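You operate a simulated robot arm through the tools that you are given. There is no shell and no other tool.

You are at the controls of a simulated robot arm. One attempt, no reset.

## Task
Change the green machine over from red twine to orange.
Fine: orange spool on the feed spool peg, its twine through both guides into the feed socket; red spool on the pale cabinet, its toggle in it. Set down upright: red twine spool, orange twine spool.

Only the result counts: the job must be done as asked and must still hold three seconds after the hand-in. Knocking over, shifting, dropping, spilling or breaking anything else fails it.

## Robot
A 7-joint arm with a three-finger gripper, fixed in place. Base frame: the origin is at the foot of the arm, x ahead of it, y to its left, z up. Readings come in mm, rad, newtons and seconds.
Its first joint turns from -2.897 to 2.897 rad. Payload 2.69 kg.
The tool frame sits at the grasp point between the pads (the TCP): z along the fingers, y along the line on which they close. The tips reach 30 mm beyond it. Largest opening 128 mm; the body of the gripper starts 117 mm behind the TCP.
Orientation is that of the tool frame in the base frame, as [roll, pitch, yaw] about the fixed x, y, z axes, in that order (R = Rz(yaw) Ry(pitch) Rx(roll)). With the fingers straight down and closing along the base's y, the tool's x points along the base's -x, its y along +y and its z along -z.

## Interface
- The arm moves only by the tool play_rows. Its argument "moves" is a list of rows, each a list of 7 numbers: the shift along the tool's x, y, z in mm, then the turn, a rotation vector about the tool's x, y, z in degrees, then the finger opening in mm, from 0 to 128. In form: [[tx, ty, tz, wx, wy, wz, hand], ...]. A call has 1 to 20 rows; each row shifts and turns the commanded pose from where the row before left it, along the tool's axes as they then stand. Rows are played at 5 a second. More than 50 mm and 0.15 rad between two rows, or a gripper value outside its range, and nothing of the call is played. A pose out of reach is approached as far as the arm can. The call stops where the force on the tool passes 90 N (or 10 N more than at its start, if that is more) or the arm is blocked; 0.2 s more then pass. Each finger halts on what it meets, pressing with about 32 N; the grip force reading is that of the motor and also rises with nothing between the fingers. The clock runs only during rows and for 0.2 s after the last one: add rows that do not move to give the fingers time. It gives the time, the measured TCP pose, the force on the tool (base axes), the opening and the grip force at its end, in the units of the frame above (readings bear some noise), with the torque about the TCP (base axes, N m) and any sound that the robot's microphone picked up.
- Cameras (640 x 400 px; columns grow to the right, rows downward): "scene" is fixed at [217.4, -497.5, 1987.7]; the picture's right is [0.74, -0.68, 0.00], its down [-0.47, -0.51, -0.72] and it looks along [0.49, 0.53, -0.69] (base axes); focal length 319 px, centre (320, 200). "wrist" rides on the gripper at [58, 54, -131] in the tool frame; the picture's right is [-0.68, 0.74, 0.00], its down [-0.62, -0.57, -0.55] and it looks along [-0.40, -0.37, 0.84] (tool axes); focal length 234 px, centre (320, 200). There is no depth. A picture from a camera that has moved, and an enlarged one, comes with that camera's place and axes in the base frame and with its lens. The place of the scene camera against the robot may be out by one fixed shift of up to 25 mm in any direction.
- capture(camera): a new picture of that camera. No time passes.
- lift_body(by): slides the trunk up (or, below 0, down) by that many mm; the arm rides with it, the base frame stays. It gives what a move gives, with no picture.
- inspect(camera, box): a new picture of the part [left, top, right, bottom] of that camera's present view, enlarged. No time passes.
- sign_off(): hands the job in; it is judged then, once.

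Places have to be worked out from the pictures, the camera data and where the tool is seen. Open the gripper and draw the arm clear of the work before you hand the job in, unless the task says otherwise.

The tools are called after "Emit:" by a JSON object that holds its "name" and its "arguments". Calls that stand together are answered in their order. play_rows: Moves the arm, as the interface text tells. Its arguments: {"type":"object","properties":{"moves":{"type":"array"}},"required":["moves"]} The other tools are called the same way: lift_body (by) slides the trunk up or down; capture (camera) takes a picture; inspect (camera, box) takes an enlarged picture of a part of a camera's view; sign_off () hands the job in.

At the start:

```text
clock: 0.0
tcp_pos: [612.2, -271.2, 1605.8]
orientation: [3.14, 0.0, -3.141]
force: [0.3, -0.9, 0.8]
wrist_torque: [0.02, -0.03, 0.0]
opening: 127.9
finger_force: 0.1
trunk travel left (down, up): [-250.0, 100.0]
```

scene: 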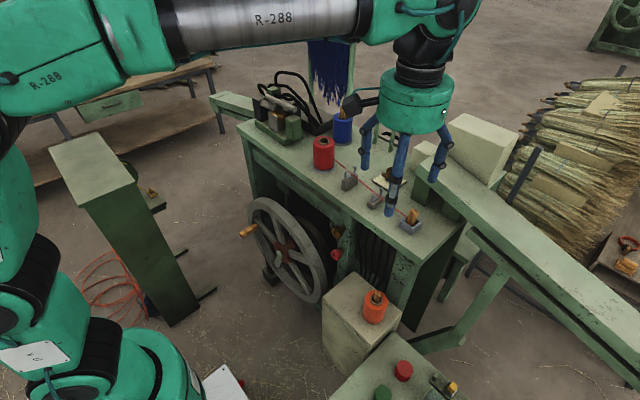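
wrist: 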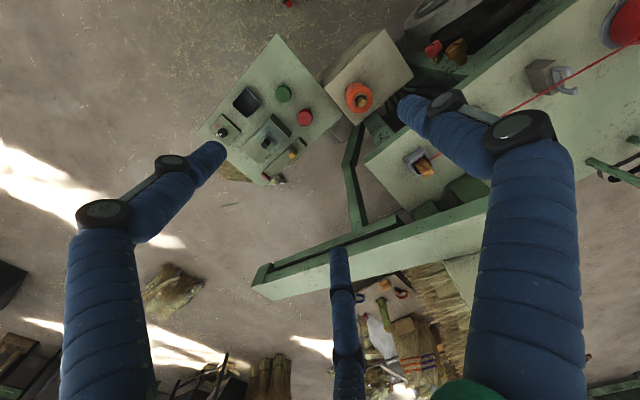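

The first pictures show the green machine with a red spool on a peg, its red line through two guides into a socket, and an orange spool on a pale cabinet. I'll enlarge parts of both views to see the details before I move.

Emit:
{"name": "inspect", "arguments": {"camera": "scene", "box": [220, 70, 460, 250]}}

Emit:
{"name": "inspect", "arguments": {"camera": "scene", "box": [300, 230, 480, 400]}}

Emit:
{"name": "inspect", "arguments": {"camera": "wrist", "box": [320, 0, 640, 200]}}

Emit:
{"name": "inspect", "arguments": {"camera": "wrist", "box": [180, 20, 440, 200]}}

```text
2.22 times, centred on (340, 160) of scene
camera zoom: at [217.4, -497.5, 1987.7], right [0.74, -0.68, 0.0], down [-0.47, -0.51, -0.72], along [0.49, 0.53, -0.69], focal length 709 px, centre (276, 289)
```

zoom: 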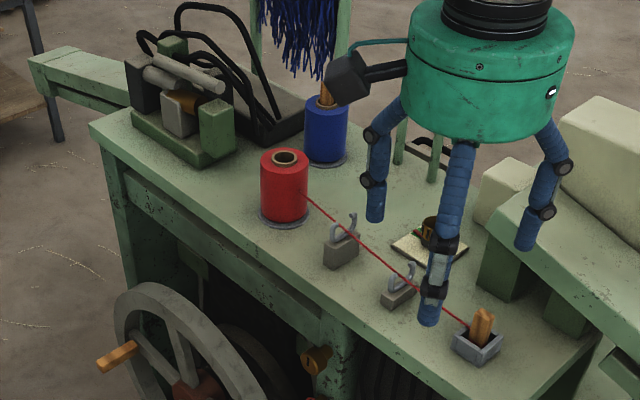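

```text
2.35 times, centred on (390, 315) of scene
camera zoom: at [217.4, -497.5, 1987.7], right [0.74, -0.68, 0.0], down [-0.47, -0.51, -0.72], along [0.49, 0.53, -0.69], focal length 751 px, centre (155, -71)
```

zoom: 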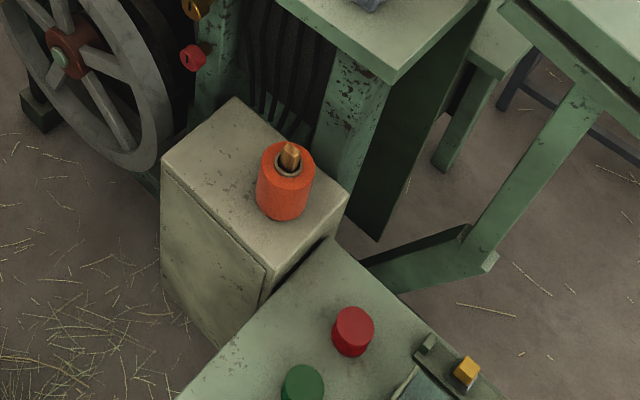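

```text
2.00 times, centred on (480, 100) of wrist
camera zoom: at [552.2, -218.3, 1736.3], right [0.68, 0.74, 0.0], down [0.62, -0.57, 0.55], along [0.4, -0.37, -0.84], focal length 468 px, centre (0, 400)
```

zoom: 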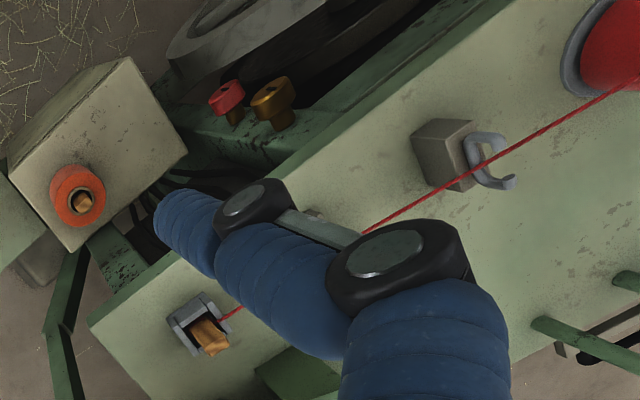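

```text
2.22 times, centred on (310, 110) of wrist
camera zoom: at [552.2, -218.3, 1736.3], right [0.68, 0.74, 0.0], down [0.62, -0.57, 0.55], along [0.4, -0.37, -0.84], focal length 520 px, centre (342, 400)
```

zoom: 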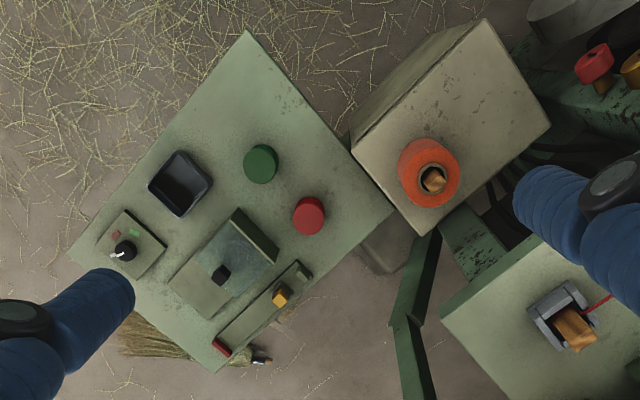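

The socket seems to be near (833,-200,1290), the red spool near (860,175), and the orange spool near (711,-216) with its top about z=1042. Next I move the hand high over the machine table, so the wrist camera can see the twine line better.

Emit:
{"name": "play_rows", "arguments": {"moves": [[-6, 42, 0, 0, 0, 0, 128], [-6, 42, 0, 0, 0, 0, 128], [-6, 42, 0, 0, 0, 0, 128], [-6, 42, 0, 0, 0, 0, 128], [-6, 42, 0, 0, 0, 0, 128], [-6, 42, 0, 0, 0, 0, 128], [-6, 42, 0, 0, 0, 0, 128], [-6, 42, 0, 0, 0, 0, 128], [-6, 42, 0, 0, 0, 0, 128], [-6, 42, 0, 0, 0, 0, 128], [0, 0, 0, 0, 0, 0, 128]]}}

Emit:
{"name": "capture", "arguments": {"camera": "wrist"}}

Emit:
{"name": "capture", "arguments": {"camera": "scene"}}

```text
clock: 2.4
tcp_pos: [674.2, 150.4, 1604.0]
orientation: [-3.14, 0.001, -3.14]
force: [0.4, 1.1, -0.2]
wrist_torque: [0.0, 0.01, 0.0]
opening: 128.1
finger_force: 0.0
trunk travel left (down, up): [-250.0, 100.0]
```

```text
taken
camera wrist: at [614.8, 202.8, 1734.7], right [0.68, 0.74, 0.0], down [0.62, -0.57, 0.55], along [0.4, -0.37, -0.84], focal length 234 px, centre (320, 200)
```

wrist: 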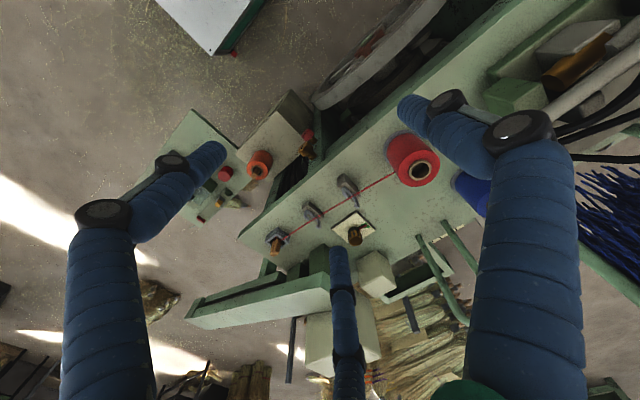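

```text
taken
```

scene: 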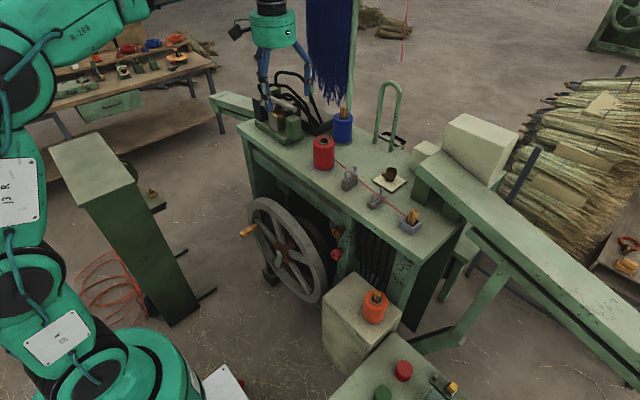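

The table is now clear of the hand in both views. I zoom in to measure the parts.

Emit:
{"name": "inspect", "arguments": {"camera": "wrist", "box": [250, 120, 450, 260]}}

Emit:
{"name": "inspect", "arguments": {"camera": "scene", "box": [290, 100, 440, 240]}}

Emit:
{"name": "inspect", "arguments": {"camera": "wrist", "box": [370, 90, 510, 220]}}

Emit:
{"name": "inspect", "arguments": {"camera": "scene", "box": [310, 260, 430, 360]}}

```text
2.86 times, centred on (350, 190) of wrist
camera zoom: at [614.8, 202.8, 1734.7], right [0.68, 0.74, 0.0], down [0.62, -0.57, 0.55], along [0.4, -0.37, -0.84], focal length 669 px, centre (234, 229)
```

zoom: 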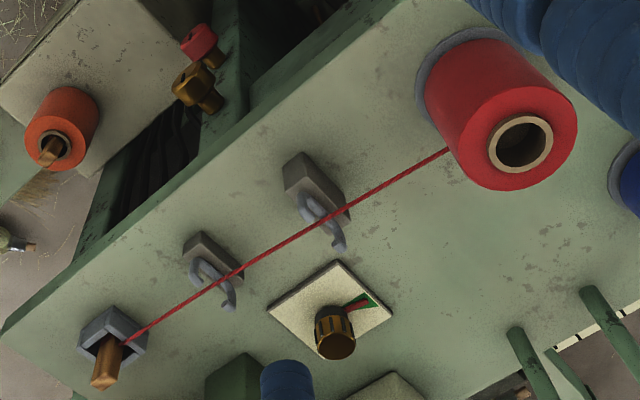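

```text
2.86 times, centred on (365, 170) of scene
camera zoom: at [217.4, -497.5, 1987.7], right [0.74, -0.68, 0.0], down [-0.47, -0.51, -0.72], along [0.49, 0.53, -0.69], focal length 912 px, centre (191, 286)
```

zoom: 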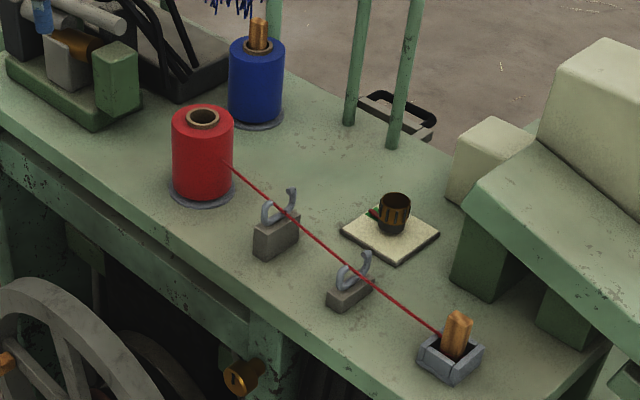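

```text
3.08 times, centred on (440, 155) of wrist
camera zoom: at [614.8, 202.8, 1734.7], right [0.68, 0.74, 0.0], down [0.62, -0.57, 0.55], along [0.4, -0.37, -0.84], focal length 720 px, centre (-49, 338)
```

zoom: 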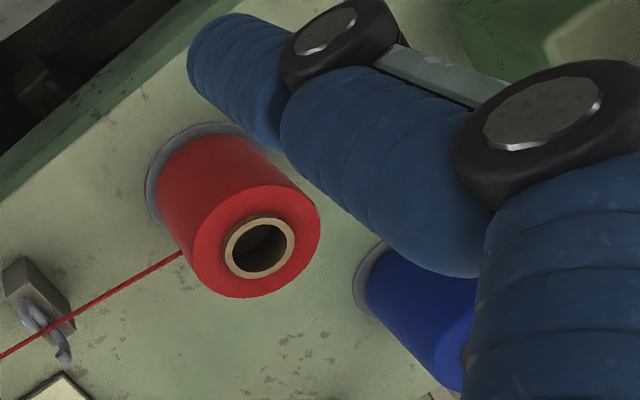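

```text
4.00 times, centred on (370, 310) of scene
camera zoom: at [217.4, -497.5, 1987.7], right [0.74, -0.68, 0.0], down [-0.47, -0.51, -0.72], along [0.49, 0.53, -0.69], focal length 1277 px, centre (120, -240)
```

zoom: 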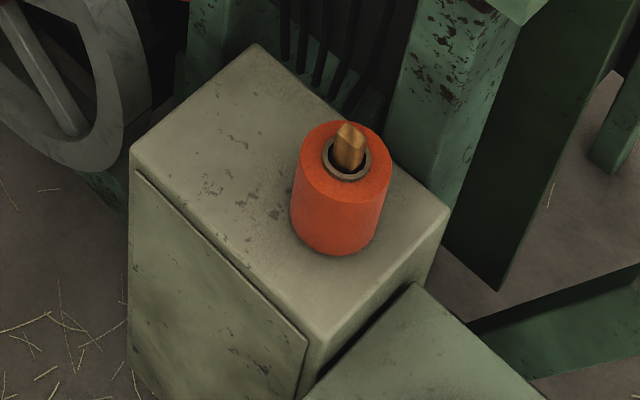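

Zoomed pictures come out sharp, so I can measure from here. I take tight zooms of the guides, the socket and the toggle from both cameras.

Emit:
{"name": "inspect", "arguments": {"camera": "wrist", "box": [295, 165, 375, 225]}}

Emit:
{"name": "inspect", "arguments": {"camera": "wrist", "box": [255, 215, 315, 260]}}

Emit:
{"name": "inspect", "arguments": {"camera": "scene", "box": [335, 155, 395, 215]}}

Emit:
{"name": "inspect", "arguments": {"camera": "scene", "box": [385, 195, 435, 240]}}

Emit:
{"name": "inspect", "arguments": {"camera": "scene", "box": [300, 120, 360, 180]}}

```text
6.67 times, centred on (335, 195) of wrist
camera zoom: at [614.8, 202.8, 1734.7], right [0.68, 0.74, 0.0], down [0.62, -0.57, 0.55], along [0.4, -0.37, -0.84], focal length 1561 px, centre (220, 233)
```

zoom: 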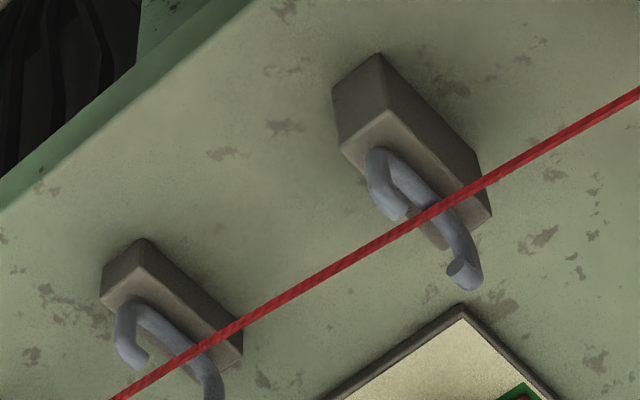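

```text
8.89 times, centred on (285, 238) of wrist
camera zoom: at [614.8, 202.8, 1734.7], right [0.68, 0.74, 0.0], down [0.62, -0.57, 0.55], along [0.4, -0.37, -0.84], focal length 2082 px, centre (631, -133)
```

zoom: 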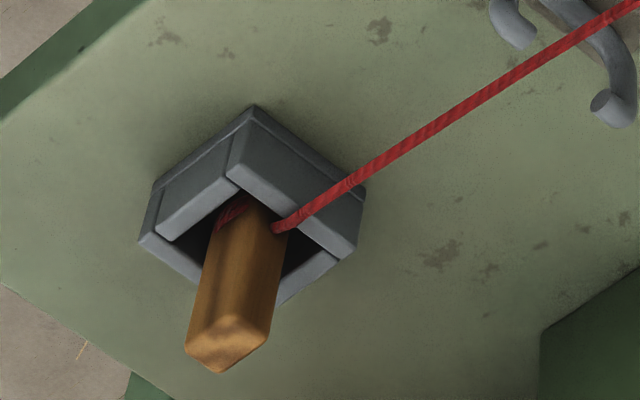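

```text
6.67 times, centred on (365, 185) of scene
camera zoom: at [217.4, -497.5, 1987.7], right [0.74, -0.68, 0.0], down [-0.47, -0.51, -0.72], along [0.49, 0.53, -0.69], focal length 2128 px, centre (20, 300)
```

zoom: 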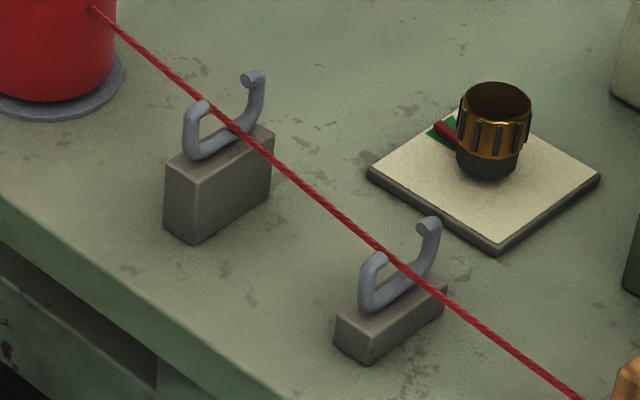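

```text
8.89 times, centred on (410, 218) of scene
camera zoom: at [217.4, -497.5, 1987.7], right [0.74, -0.68, 0.0], down [-0.47, -0.51, -0.72], along [0.49, 0.53, -0.69], focal length 2837 px, centre (-480, 44)
```

zoom: 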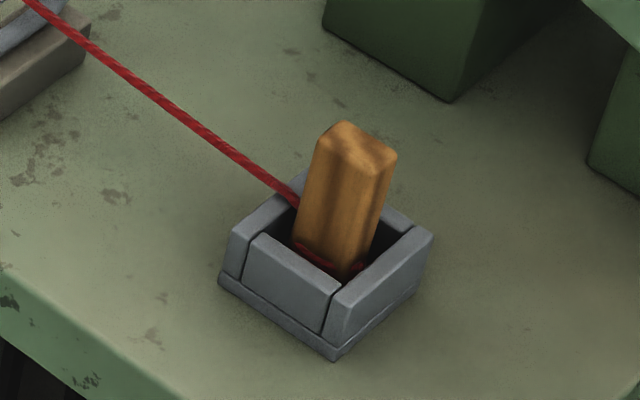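

```text
6.67 times, centred on (330, 150) of scene
camera zoom: at [217.4, -497.5, 1987.7], right [0.74, -0.68, 0.0], down [-0.47, -0.51, -0.72], along [0.49, 0.53, -0.69], focal length 2128 px, centre (253, 533)
```

zoom: 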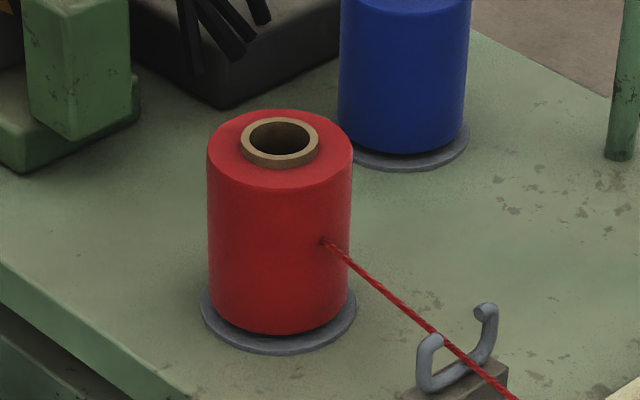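

The guides are open-top hooks with their bars running along x, and the toggle is a flat wooden block standing in an open box. Before approaching anything, I close the fingers in free air to see how the hand really moves.

Emit:
{"name": "play_rows", "arguments": {"moves": [[0, 0, 0, 0, 0, 0, 20], [0, 0, 0, 0, 0, 0, 20], [0, 0, 0, 0, 0, 0, 20], [0, 0, 0, 0, 0, 0, 20]]}}

Emit:
{"name": "capture", "arguments": {"camera": "wrist"}}

Emit:
{"name": "capture", "arguments": {"camera": "scene"}}

```text
clock: 3.4
tcp_pos: [674.7, 149.4, 1604.1]
orientation: [3.141, -0.001, 3.141]
force: [-0.8, 0.6, 0.0]
wrist_torque: [-0.01, 0.02, 0.01]
opening: 19.9
finger_force: 0.0
trunk travel left (down, up): [-250.0, 100.0]
```

```text
taken
camera wrist: at [614.7, 202.0, 1734.6], right [0.68, 0.74, 0.0], down [0.62, -0.57, 0.55], along [0.4, -0.37, -0.84], focal length 234 px, centre (320, 200)
```

wrist: 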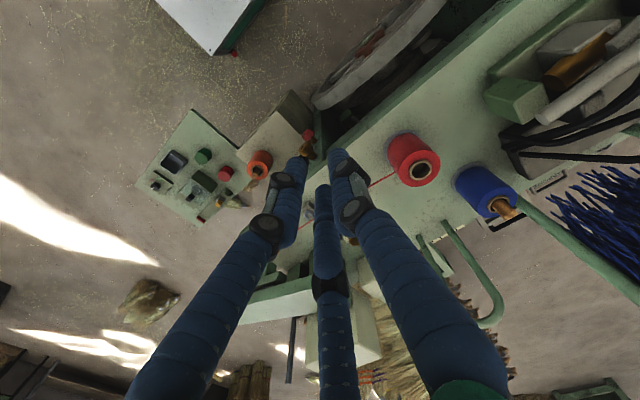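

```text
taken
```

scene: 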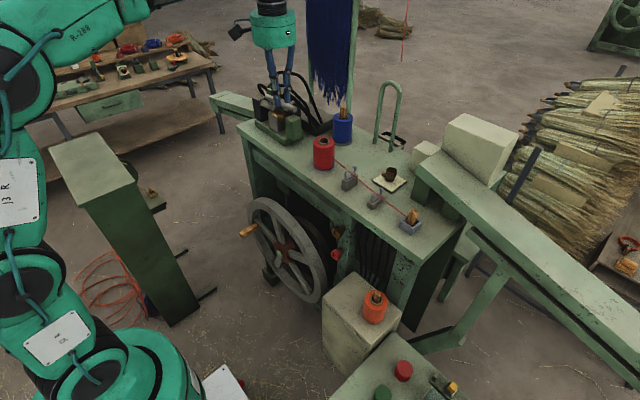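

It is a three-finger hand that closes evenly on the TCP, so centred grasps will work. I put the red toggle's top near (875,-203,1283), and I move above it with open fingers for a closer look.

Emit:
{"name": "play_rows", "arguments": {"moves": [[-16, -34, 0, 0, 0, 0, 128], [-16, -34, 0, 0, 0, 0, 128], [-16, -34, 0, 0, 0, 0, 128], [-16, -34, 0, 0, 0, 0, 128], [-16, -34, 0, 0, 0, 0, 128], [-16, -34, 0, 0, 0, 0, 128], [-16, -34, 0, 0, 0, 0, 128], [-16, -34, 0, 0, 0, 0, 128], [-16, -34, 0, 0, 0, 0, 128], [-16, -34, 0, 0, 0, 0, 128], [0, 0, 45, 0, 0, 0, 128], [0, 0, 45, 0, 0, 0, 128], [0, 0, 45, 0, 0, 0, 128], [0, 0, 45, 0, 0, 0, 128], [0, 0, 0, 0, 0, 0, 128]]}}

Emit:
{"name": "capture", "arguments": {"camera": "wrist"}}

Emit:
{"name": "capture", "arguments": {"camera": "scene"}}

```text
clock: 6.6
tcp_pos: [832.4, -189.5, 1423.6]
orientation: [3.14, 0.002, -3.141]
force: [0.3, -0.1, -0.3]
wrist_torque: [0.03, 0.01, 0.01]
opening: 128.2
finger_force: 0.1
trunk travel left (down, up): [-250.0, 100.0]
```

```text
taken
camera wrist: at [771.6, -137.9, 1554.3], right [0.68, 0.74, 0.0], down [0.62, -0.57, 0.55], along [0.4, -0.37, -0.84], focal length 234 px, centre (320, 200)
```

wrist: 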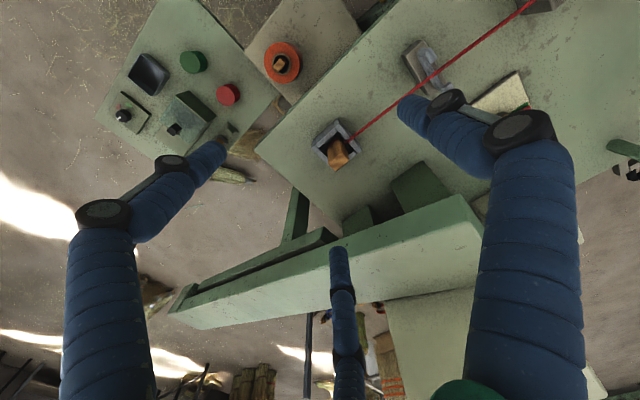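

```text
taken
```

scene: 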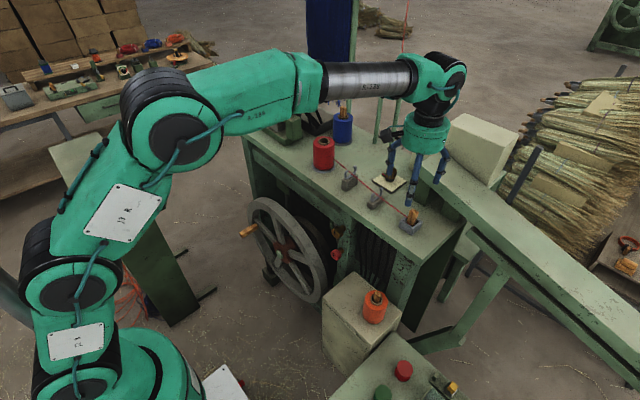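

The toggle is in clear view from here. I take tight zooms of it and the socket from both cameras to fix their position.

Emit:
{"name": "inspect", "arguments": {"camera": "wrist", "box": [300, 105, 370, 185]}}

Emit:
{"name": "inspect", "arguments": {"camera": "wrist", "box": [220, 0, 360, 100]}}

Emit:
{"name": "inspect", "arguments": {"camera": "scene", "box": [370, 110, 470, 240]}}

```text
5.00 times, centred on (335, 145) of wrist
camera zoom: at [771.6, -137.9, 1554.3], right [0.68, 0.74, 0.0], down [0.62, -0.57, 0.55], along [0.4, -0.37, -0.84], focal length 1171 px, centre (245, 475)
```

zoom: 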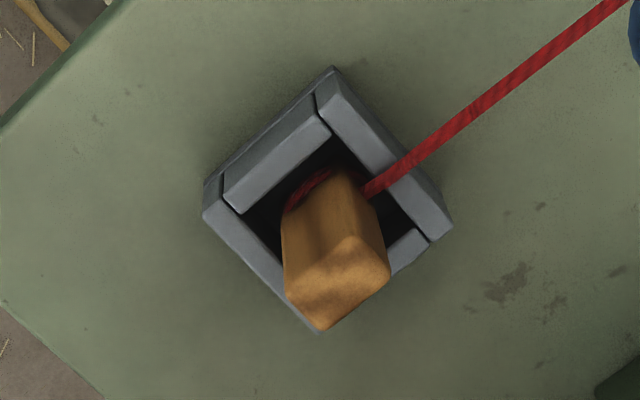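

```text
4.00 times, centred on (290, 50) of wrist
camera zoom: at [771.6, -137.9, 1554.3], right [0.68, 0.74, 0.0], down [0.62, -0.57, 0.55], along [0.4, -0.37, -0.84], focal length 937 px, centre (440, 800)
```

zoom: 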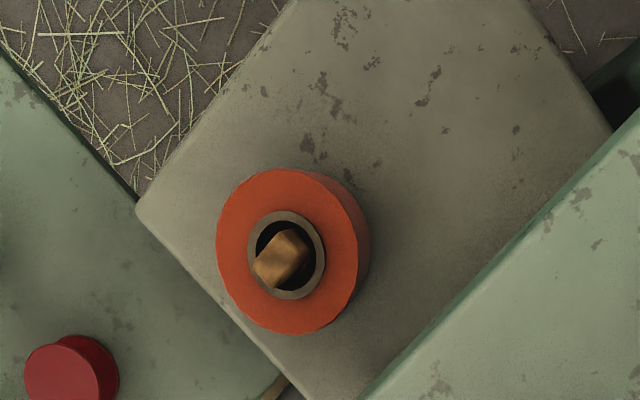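

```text
3.08 times, centred on (420, 175) of scene
camera zoom: at [217.4, -497.5, 1987.7], right [0.74, -0.68, 0.0], down [-0.47, -0.51, -0.72], along [0.49, 0.53, -0.69], focal length 982 px, centre (12, 277)
```

zoom: 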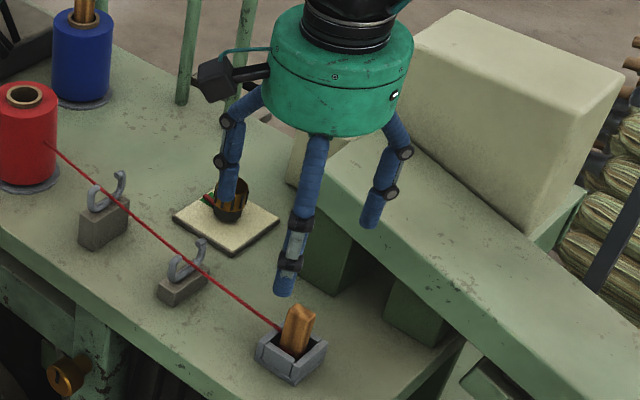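

The toggle is upright at about (876,-202.5), top z≈1281, with a section of roughly 14 (x) by 23 (y) mm. I move over it with the fingers at 80 mm and stop just above its top to check alignment.

Emit:
{"name": "play_rows", "arguments": {"moves": [[-22, -6, 0, 0, 0, 0, 80], [-21.6, -7, 0, 0, 0, 0, 80], [0, 0, 40, 0, 0, 0, 80], [0, 0, 40, 0, 0, 0, 80], [0, 0, 20, 0, 0, 0, 80], [0, 0, 0, 0, 0, 0, 80]]}}

Emit:
{"name": "inspect", "arguments": {"camera": "wrist", "box": [240, 120, 400, 250]}}

Emit:
{"name": "inspect", "arguments": {"camera": "scene", "box": [370, 130, 470, 240]}}

```text
clock: 8.0
tcp_pos: [876.7, -201.1, 1325.4]
orientation: [3.141, -0.001, 3.141]
force: [1.4, -0.6, 0.5]
wrist_torque: [-0.02, -0.03, 0.02]
opening: 80.0
finger_force: 0.1
trunk travel left (down, up): [-250.0, 100.0]
```

```text
3.08 times, centred on (320, 185) of wrist
camera zoom: at [816.8, -148.9, 1456.0], right [0.68, 0.74, 0.0], down [0.62, -0.57, 0.55], along [0.4, -0.37, -0.84], focal length 720 px, centre (320, 246)
```

zoom: 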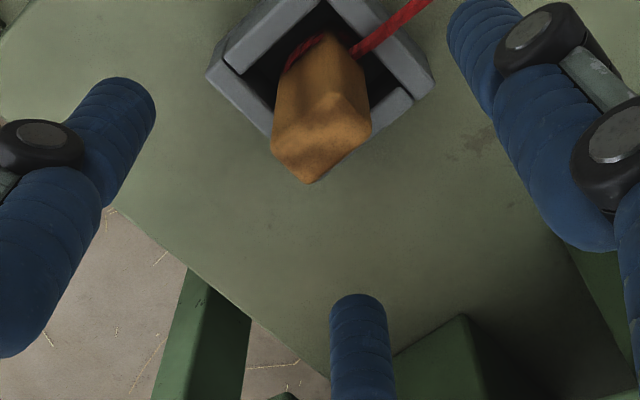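

```text
3.64 times, centred on (420, 185) of scene
camera zoom: at [217.4, -497.5, 1987.7], right [0.74, -0.68, 0.0], down [-0.47, -0.51, -0.72], along [0.49, 0.53, -0.69], focal length 1161 px, centre (-44, 254)
```

zoom: 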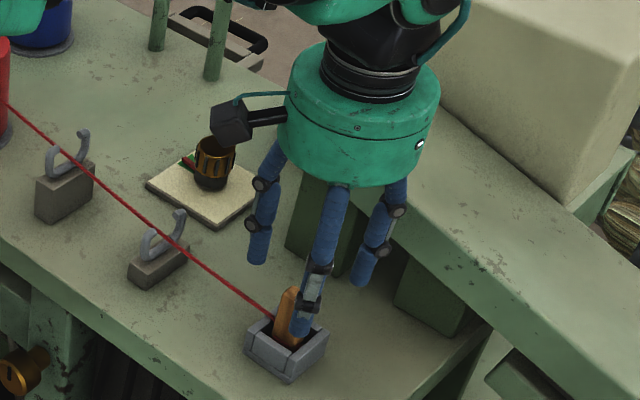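

The toggle lies within about 2 mm of the tool axis. I nudge over, go down to z≈1284 and close on it gently.

Emit:
{"name": "play_rows", "arguments": {"moves": [[-1, -1.5, 14, 0, 0, 0, 80], [0, 0, 14, 0, 0, 0, 80], [0, 0, 13, 0, 0, 0, 80], [0, 0, 0, 0, 0, 0, 80], [0, 0, 0, 0, 0, 0, 40], [0, 0, 0, 0, 0, 0, 15], [0, 0, 0, 0, 0, 0, 15], [0, 0, 0, 0, 0, 0, 15]]}}

Emit:
{"name": "inspect", "arguments": {"camera": "wrist", "box": [240, 120, 400, 250]}}

Emit:
{"name": "inspect", "arguments": {"camera": "scene", "box": [370, 150, 460, 250]}}

```text
clock: 9.8
tcp_pos: [878.0, -203.6, 1283.3]
orientation: [-3.14, 0.0, -3.141]
force: [-0.1, 8.0, -0.1]
wrist_torque: [0.3, 0.0, 0.0]
opening: 19.1
finger_force: 31.6
trunk travel left (down, up): [-250.0, 100.0]
```

```text
3.08 times, centred on (320, 185) of wrist
camera zoom: at [817.7, -151.1, 1414.1], right [0.68, 0.74, 0.0], down [0.62, -0.57, 0.55], along [0.4, -0.37, -0.84], focal length 720 px, centre (320, 246)
```

zoom: 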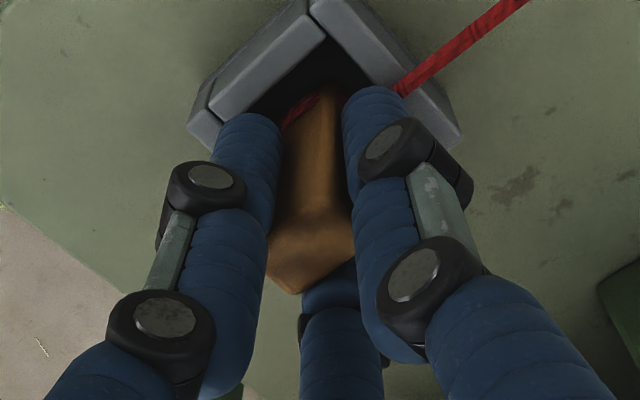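

```text
4.00 times, centred on (415, 200) of scene
camera zoom: at [217.4, -497.5, 1987.7], right [0.74, -0.68, 0.0], down [-0.47, -0.51, -0.72], along [0.49, 0.53, -0.69], focal length 1277 px, centre (-60, 200)
```

zoom: 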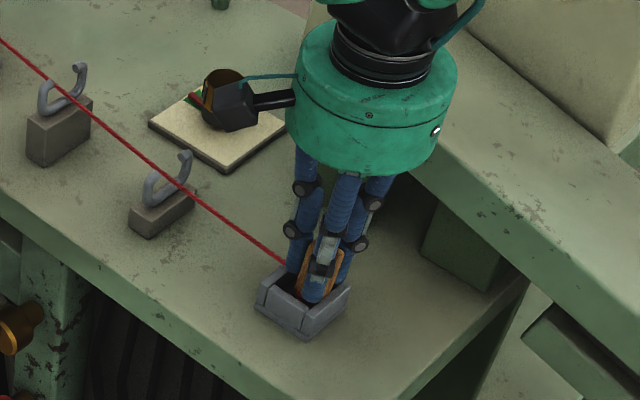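

The toggle is held (19 mm opening, 32 N grip), with about 8 N along +y, perhaps from the twine. I lift it slowly straight up out of the socket and watch the force.

Emit:
{"name": "play_rows", "arguments": {"moves": [[0, 0, -8, 0, 0, 0, 15], [0, 0, -8, 0, 0, 0, 15], [0, 0, -8, 0, 0, 0, 15], [0, 0, -10, 0, 0, 0, 15], [0, 0, -10, 0, 0, 0, 15], [0, 0, -10, 0, 0, 0, 15], [0, 0, 0, 0, 0, 0, 15]]}}

Emit:
{"name": "inspect", "arguments": {"camera": "scene", "box": [300, 110, 460, 250]}}

Emit:
{"name": "inspect", "arguments": {"camera": "wrist", "box": [240, 120, 400, 250]}}

```text
clock: 11.4
tcp_pos: [876.3, -206.0, 1338.0]
orientation: [-3.141, 0.001, 3.14]
force: [-0.8, 0.1, -1.4]
wrist_torque: [0.01, 0.0, 0.01]
opening: 18.6
finger_force: 31.8
trunk travel left (down, up): [-250.0, 100.0]
```

```text
2.86 times, centred on (380, 180) of scene
camera zoom: at [217.4, -497.5, 1987.7], right [0.74, -0.68, 0.0], down [-0.47, -0.51, -0.72], along [0.49, 0.53, -0.69], focal length 912 px, centre (149, 257)
```

zoom: 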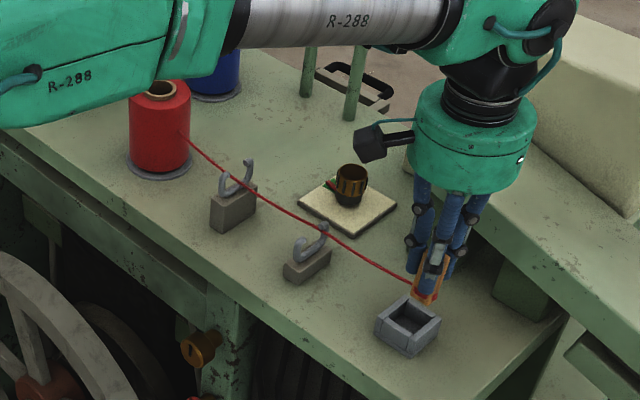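

```text
3.08 times, centred on (320, 185) of wrist
camera zoom: at [816.7, -152.5, 1469.3], right [0.68, 0.74, 0.0], down [0.62, -0.57, 0.55], along [0.4, -0.37, -0.84], focal length 720 px, centre (320, 246)
```

zoom: 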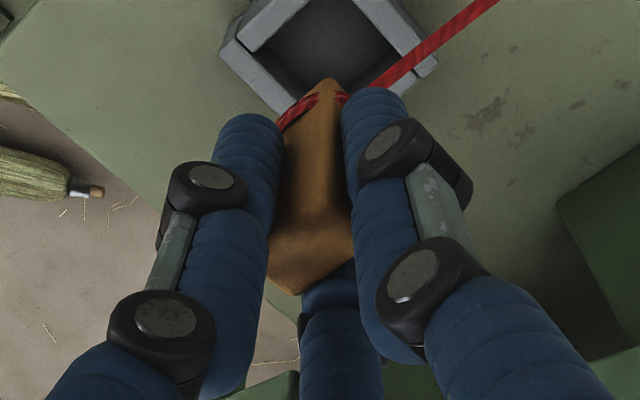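

The toggle is out of the socket and the side force is gone. I keep lifting, so the twine rises clear of both hooks, then check.

Emit:
{"name": "play_rows", "arguments": {"moves": [[0, 0, -25, 0, 0, 0, 15], [0, 0, -25, 0, 0, 0, 15], [0, 0, -25, 0, 0, 0, 15], [0, 0, -25, 0, 0, 0, 15], [0, 0, -25, 0, 0, 0, 15], [0, 0, -25, 0, 0, 0, 15], [0, 0, -25, 0, 0, 0, 15], [0, 0, 0, 0, 0, 0, 15]]}}

Emit:
{"name": "inspect", "arguments": {"camera": "scene", "box": [300, 80, 460, 250]}}

Emit:
{"name": "capture", "arguments": {"camera": "wrist"}}

```text
clock: 13.2
tcp_pos: [874.1, -205.0, 1512.9]
orientation: [-3.141, -0.001, -3.141]
force: [0.1, 0.0, -1.0]
wrist_torque: [0.02, -0.01, 0.01]
opening: 18.5
finger_force: 32.1
trunk travel left (down, up): [-250.0, 100.0]
```

```text
2.35 times, centred on (380, 165) of scene
camera zoom: at [217.4, -497.5, 1987.7], right [0.74, -0.68, 0.0], down [-0.47, -0.51, -0.72], along [0.49, 0.53, -0.69], focal length 751 px, centre (179, 282)
```

zoom: 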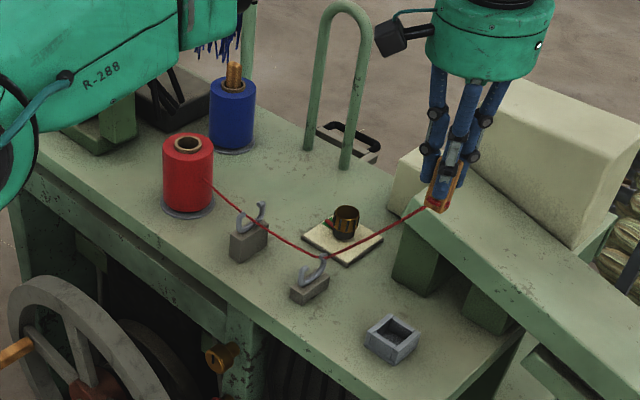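

```text
taken
camera wrist: at [814.6, -151.6, 1643.1], right [0.68, 0.74, 0.0], down [0.62, -0.57, 0.55], along [0.4, -0.37, -0.84], focal length 234 px, centre (320, 200)
```

wrist: 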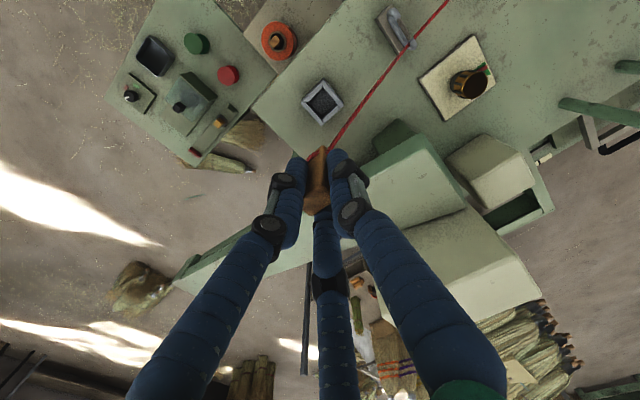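

The twine still bends near the second guide, so I zoom in to see whether it is caught there or only sagging.

Emit:
{"name": "inspect", "arguments": {"camera": "scene", "box": [335, 155, 395, 215]}}

Emit:
{"name": "inspect", "arguments": {"camera": "wrist", "box": [350, 0, 470, 90]}}

Emit:
{"name": "inspect", "arguments": {"camera": "scene", "box": [380, 130, 430, 180]}}

```text
6.67 times, centred on (365, 185) of scene
camera zoom: at [217.4, -497.5, 1987.7], right [0.74, -0.68, 0.0], down [-0.47, -0.51, -0.72], along [0.49, 0.53, -0.69], focal length 2128 px, centre (20, 300)
```

zoom: 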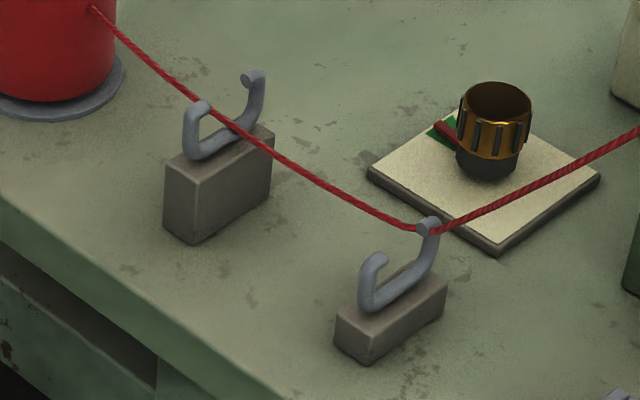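

```text
4.44 times, centred on (410, 45) of wrist
camera zoom: at [814.6, -151.6, 1643.1], right [0.68, 0.74, 0.0], down [0.62, -0.57, 0.55], along [0.4, -0.37, -0.84], focal length 1041 px, centre (-80, 889)
```

zoom: 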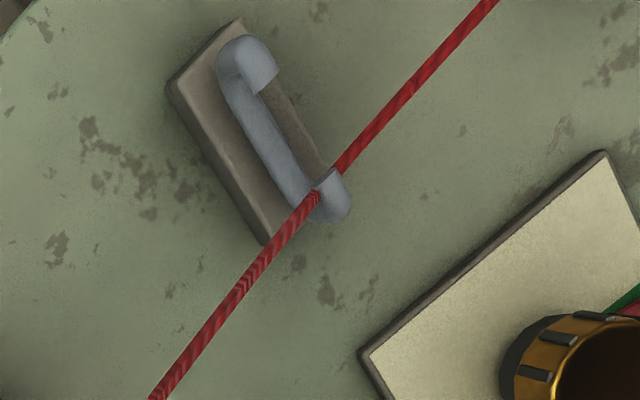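

```text
8.00 times, centred on (405, 155) of scene
camera zoom: at [217.4, -497.5, 1987.7], right [0.74, -0.68, 0.0], down [-0.47, -0.51, -0.72], along [0.49, 0.53, -0.69], focal length 2554 px, centre (-360, 560)
```

zoom: 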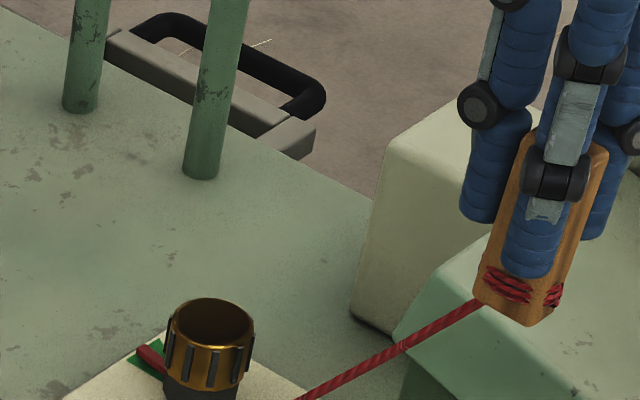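

The twine is still at the far tip of the second guide. I zoom in further to see exactly how it lies there.

Emit:
{"name": "inspect", "arguments": {"camera": "wrist", "box": [385, 0, 425, 50]}}

Emit:
{"name": "inspect", "arguments": {"camera": "scene", "box": [365, 180, 390, 205]}}

Emit:
{"name": "inspect", "arguments": {"camera": "scene", "box": [340, 158, 370, 188]}}

```text
8.00 times, centred on (405, 25) of wrist
camera zoom: at [814.6, -151.6, 1643.1], right [0.68, 0.74, 0.0], down [0.62, -0.57, 0.55], along [0.4, -0.37, -0.84], focal length 1873 px, centre (-360, 1600)
```

zoom: 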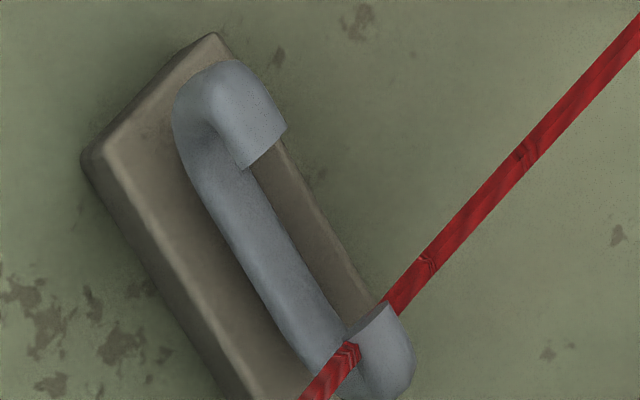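

```text
16.00 times, centred on (378, 192) of scene
camera zoom: at [217.4, -497.5, 1987.7], right [0.74, -0.68, 0.0], down [-0.47, -0.51, -0.72], along [0.49, 0.53, -0.69], focal length 5107 px, centre (-600, 320)
```

zoom: 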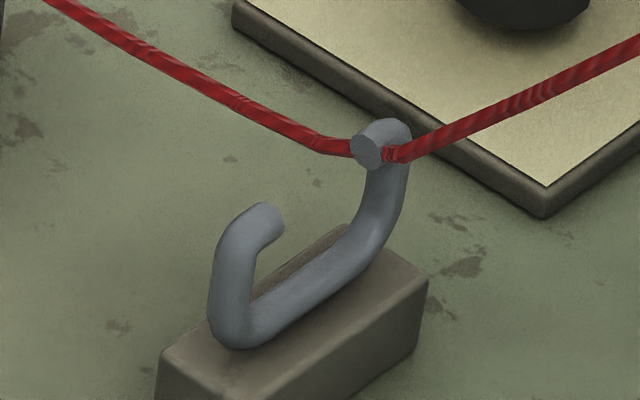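

```text
13.33 times, centred on (355, 173) of scene
camera zoom: at [217.4, -497.5, 1987.7], right [0.74, -0.68, 0.0], down [-0.47, -0.51, -0.72], along [0.49, 0.53, -0.69], focal length 4256 px, centre (-147, 560)
```

zoom: 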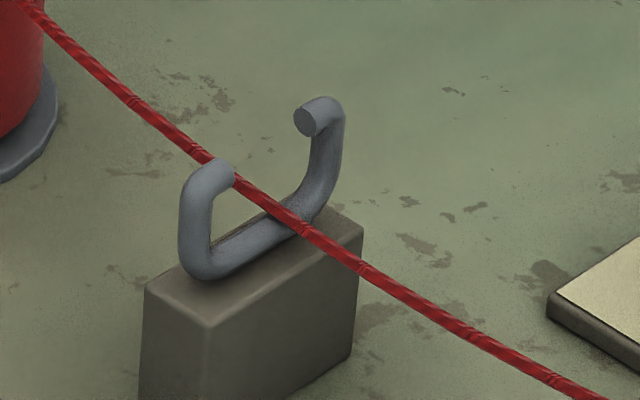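

The twine segments are real and have caught under the curled far tip of guide 2. I lower the toggle to slacken the twine, shift it toward -x to the middle of the gap, and then look again.

Emit:
{"name": "play_rows", "arguments": {"moves": [[0, 0, 29, 0, 0, 0, 15], [0, 0, 29, 0, 0, 0, 15], [0, 0, 29, 0, 0, 0, 15], [0, 0, 29, 0, 0, 0, 15], [0, 0, 29, 0, 0, 0, 15], [0, 0, 29, 0, 0, 0, 15], [0, 0, 0, 0, 0, 0, 15], [6, 0, 0, 0, 0, 0, 15], [6, 0, 0, 0, 0, 0, 15], [0, 0, 0, 0, 0, 0, 15]]}}

Emit:
{"name": "inspect", "arguments": {"camera": "scene", "box": [335, 155, 395, 215]}}

Emit:
{"name": "capture", "arguments": {"camera": "wrist"}}

```text
clock: 15.4
tcp_pos: [863.6, -206.0, 1338.6]
orientation: [3.14, 0.0, 3.141]
force: [-0.4, 0.1, -0.2]
wrist_torque: [-0.01, 0.03, -0.03]
opening: 18.0
finger_force: 31.9
trunk travel left (down, up): [-250.0, 100.0]
```

```text
6.67 times, centred on (365, 185) of scene
camera zoom: at [217.4, -497.5, 1987.7], right [0.74, -0.68, 0.0], down [-0.47, -0.51, -0.72], along [0.49, 0.53, -0.69], focal length 2128 px, centre (20, 300)
```

zoom: 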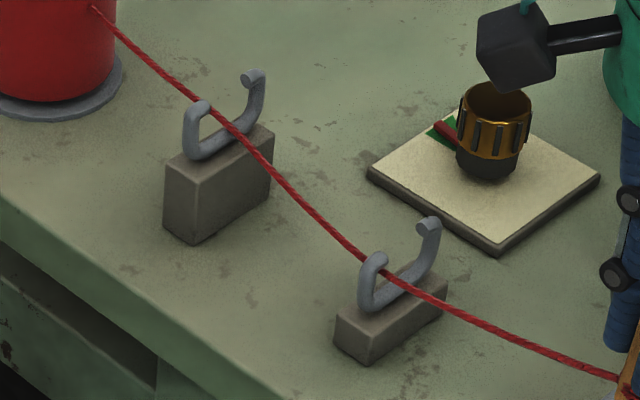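

```text
taken
camera wrist: at [803.8, -152.5, 1470.4], right [0.68, 0.74, 0.0], down [0.62, -0.57, 0.55], along [0.4, -0.37, -0.84], focal length 234 px, centre (320, 200)
```

wrist: 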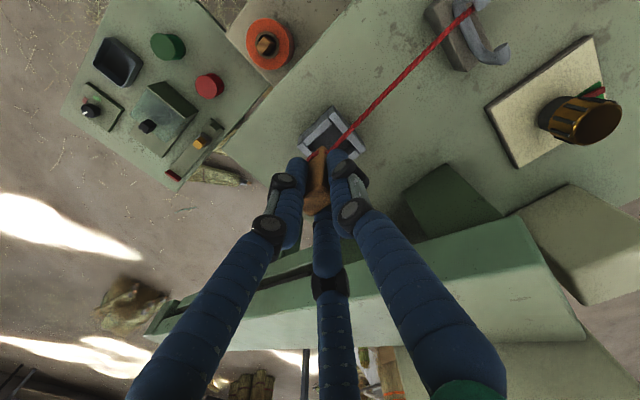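

The twine dropped back into hook 2. I zoom in to see where it lies across the gap.

Emit:
{"name": "inspect", "arguments": {"camera": "scene", "box": [360, 180, 395, 210]}}

Emit:
{"name": "inspect", "arguments": {"camera": "wrist", "box": [420, 0, 520, 80]}}

Emit:
{"name": "inspect", "arguments": {"camera": "scene", "box": [340, 158, 370, 188]}}

```text
13.33 times, centred on (378, 195) of scene
camera zoom: at [217.4, -497.5, 1987.7], right [0.74, -0.68, 0.0], down [-0.47, -0.51, -0.72], along [0.49, 0.53, -0.69], focal length 4256 px, centre (-447, 267)
```

zoom: 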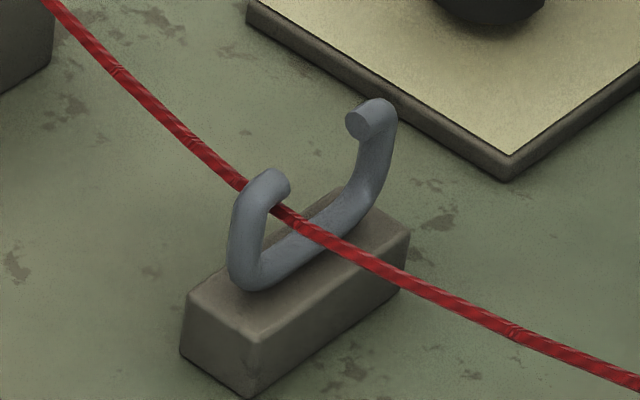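

```text
5.00 times, centred on (470, 40) of wrist
camera zoom: at [803.8, -152.5, 1470.4], right [0.68, 0.74, 0.0], down [0.62, -0.57, 0.55], along [0.4, -0.37, -0.84], focal length 1171 px, centre (-430, 1000)
```

zoom: 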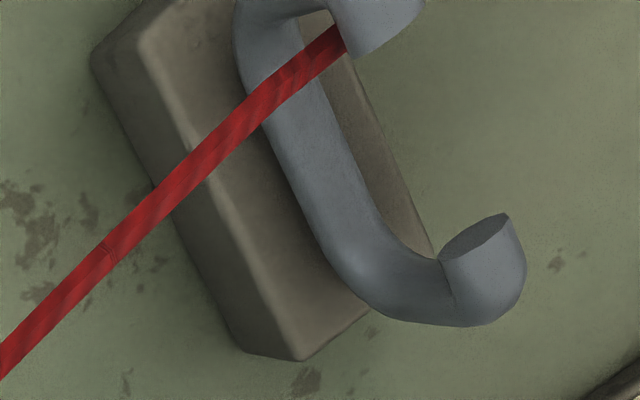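

```text
13.33 times, centred on (355, 173) of scene
camera zoom: at [217.4, -497.5, 1987.7], right [0.74, -0.68, 0.0], down [-0.47, -0.51, -0.72], along [0.49, 0.53, -0.69], focal length 4256 px, centre (-147, 560)
```

zoom: 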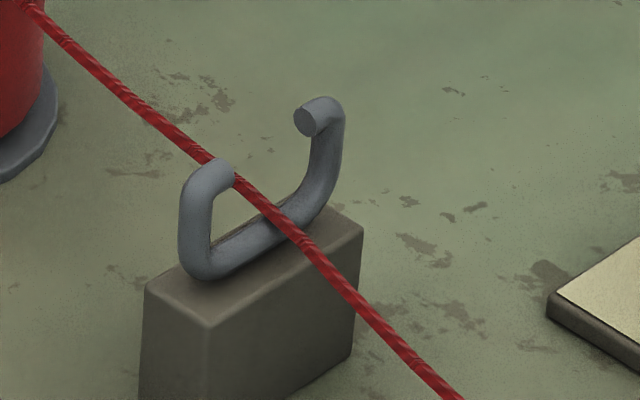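

The twine now sits under the near tip (x≈858), while the gap between the tips runs from about 859 to 883. I shift the toggle +x by 7 mm, raise it slightly, and check where the twine lies.

Emit:
{"name": "play_rows", "arguments": {"moves": [[-7, 0, 0, 0, 0, 0, 15], [0, 0, -8, 0, 0, 0, 15], [0, 0, -8, 0, 0, 0, 15], [0, 0, 0, 0, 0, 0, 15]]}}

Emit:
{"name": "inspect", "arguments": {"camera": "scene", "box": [360, 180, 395, 210]}}

Emit:
{"name": "inspect", "arguments": {"camera": "wrist", "box": [400, 0, 500, 80]}}

Emit:
{"name": "inspect", "arguments": {"camera": "scene", "box": [320, 140, 440, 230]}}

```text
clock: 16.4
tcp_pos: [871.0, -204.8, 1354.6]
orientation: [-3.14, 0.0, -3.141]
force: [-0.7, -0.2, -0.4]
wrist_torque: [-0.01, 0.02, -0.01]
opening: 17.8
finger_force: 32.6
trunk travel left (down, up): [-250.0, 100.0]
```

```text
13.33 times, centred on (378, 195) of scene
camera zoom: at [217.4, -497.5, 1987.7], right [0.74, -0.68, 0.0], down [-0.47, -0.51, -0.72], along [0.49, 0.53, -0.69], focal length 4256 px, centre (-447, 267)
```

zoom: 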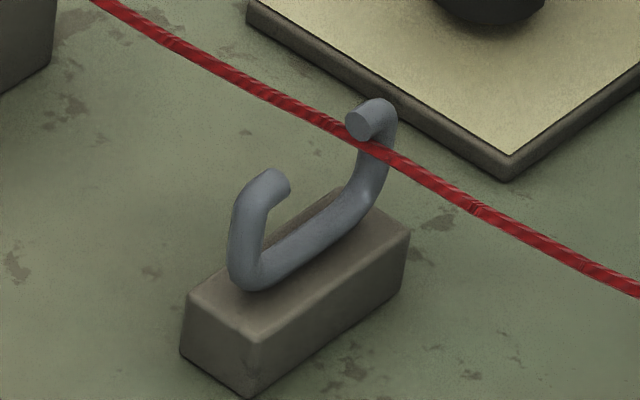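

```text
5.00 times, centred on (450, 40) of wrist
camera zoom: at [812.1, -152.9, 1486.2], right [0.68, 0.74, 0.0], down [0.62, -0.57, 0.55], along [0.4, -0.37, -0.84], focal length 1171 px, centre (-330, 1000)
```

zoom: 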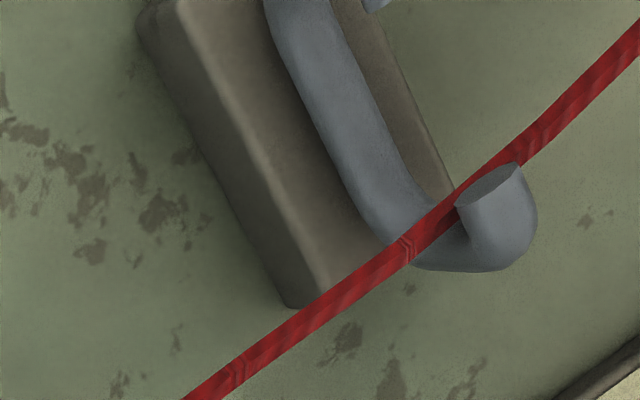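

```text
4.44 times, centred on (380, 185) of scene
camera zoom: at [217.4, -497.5, 1987.7], right [0.74, -0.68, 0.0], down [-0.47, -0.51, -0.72], along [0.49, 0.53, -0.69], focal length 1419 px, centre (53, 267)
```

zoom: 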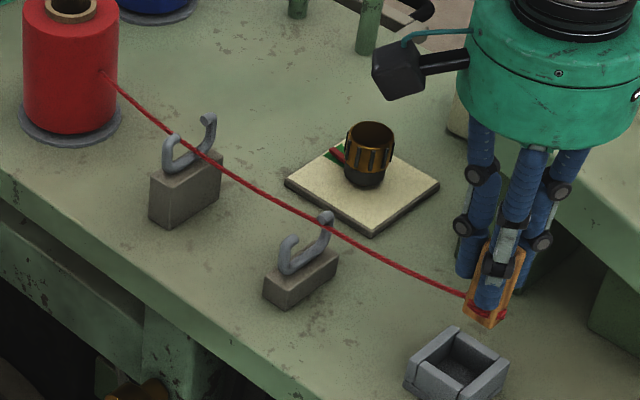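

At this height the twine is above the near tip but under the far curl. I shift the toggle about 12 mm toward -x at this height, so the twine slides out of the far curl, and look before raising.

Emit:
{"name": "play_rows", "arguments": {"moves": [[4, 0, 0, 0, 0, 0, 15], [4, 0, 0, 0, 0, 0, 15], [4, 0, 0, 0, 0, 0, 15], [0, 0, 0, 0, 0, 0, 15]]}}

Emit:
{"name": "inspect", "arguments": {"camera": "scene", "box": [360, 180, 395, 210]}}

Emit:
{"name": "inspect", "arguments": {"camera": "wrist", "box": [400, 0, 500, 80]}}

Emit:
{"name": "inspect", "arguments": {"camera": "scene", "box": [340, 158, 370, 188]}}

```text
clock: 17.4
tcp_pos: [858.1, -206.1, 1354.9]
orientation: [3.141, 0.0, 3.14]
force: [0.5, 0.1, -0.4]
wrist_torque: [0.0, -0.02, -0.01]
opening: 17.7
finger_force: 31.8
trunk travel left (down, up): [-250.0, 100.0]
```

```text
13.33 times, centred on (378, 195) of scene
camera zoom: at [217.4, -497.5, 1987.7], right [0.74, -0.68, 0.0], down [-0.47, -0.51, -0.72], along [0.49, 0.53, -0.69], focal length 4256 px, centre (-447, 267)
```

zoom: 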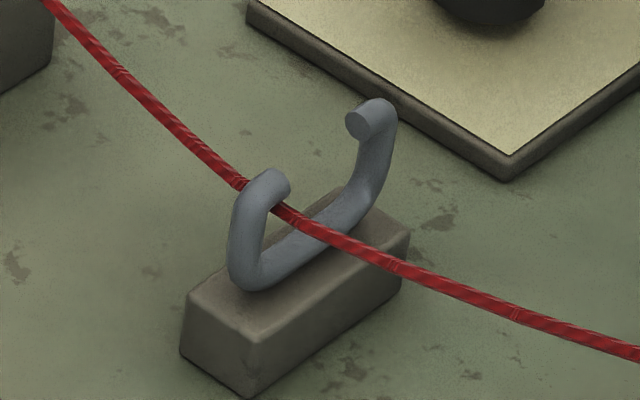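

```text
5.00 times, centred on (450, 40) of wrist
camera zoom: at [799.5, -152.8, 1486.5], right [0.68, 0.74, 0.0], down [0.62, -0.57, 0.55], along [0.4, -0.37, -0.84], focal length 1171 px, centre (-330, 1000)
```

zoom: 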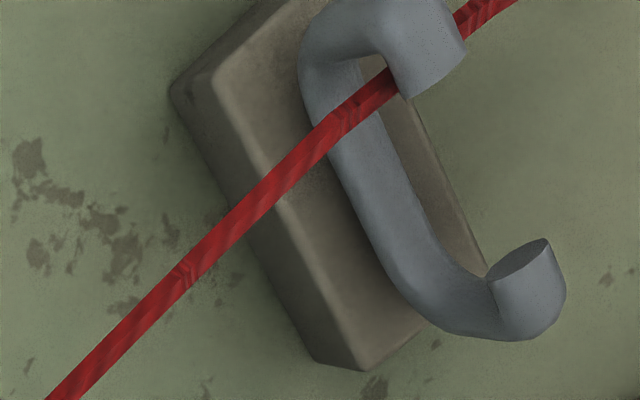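

```text
13.33 times, centred on (355, 173) of scene
camera zoom: at [217.4, -497.5, 1987.7], right [0.74, -0.68, 0.0], down [-0.47, -0.51, -0.72], along [0.49, 0.53, -0.69], focal length 4256 px, centre (-147, 560)
```

zoom: 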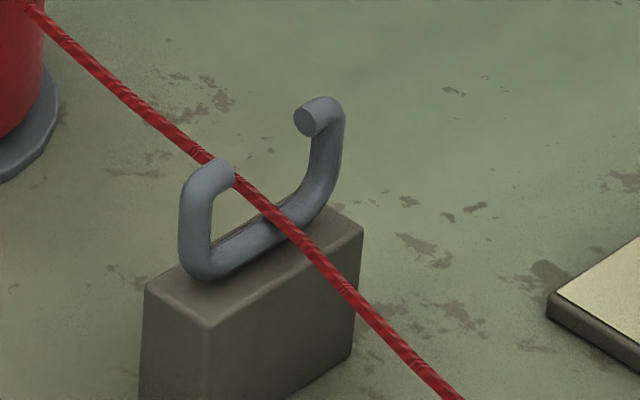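

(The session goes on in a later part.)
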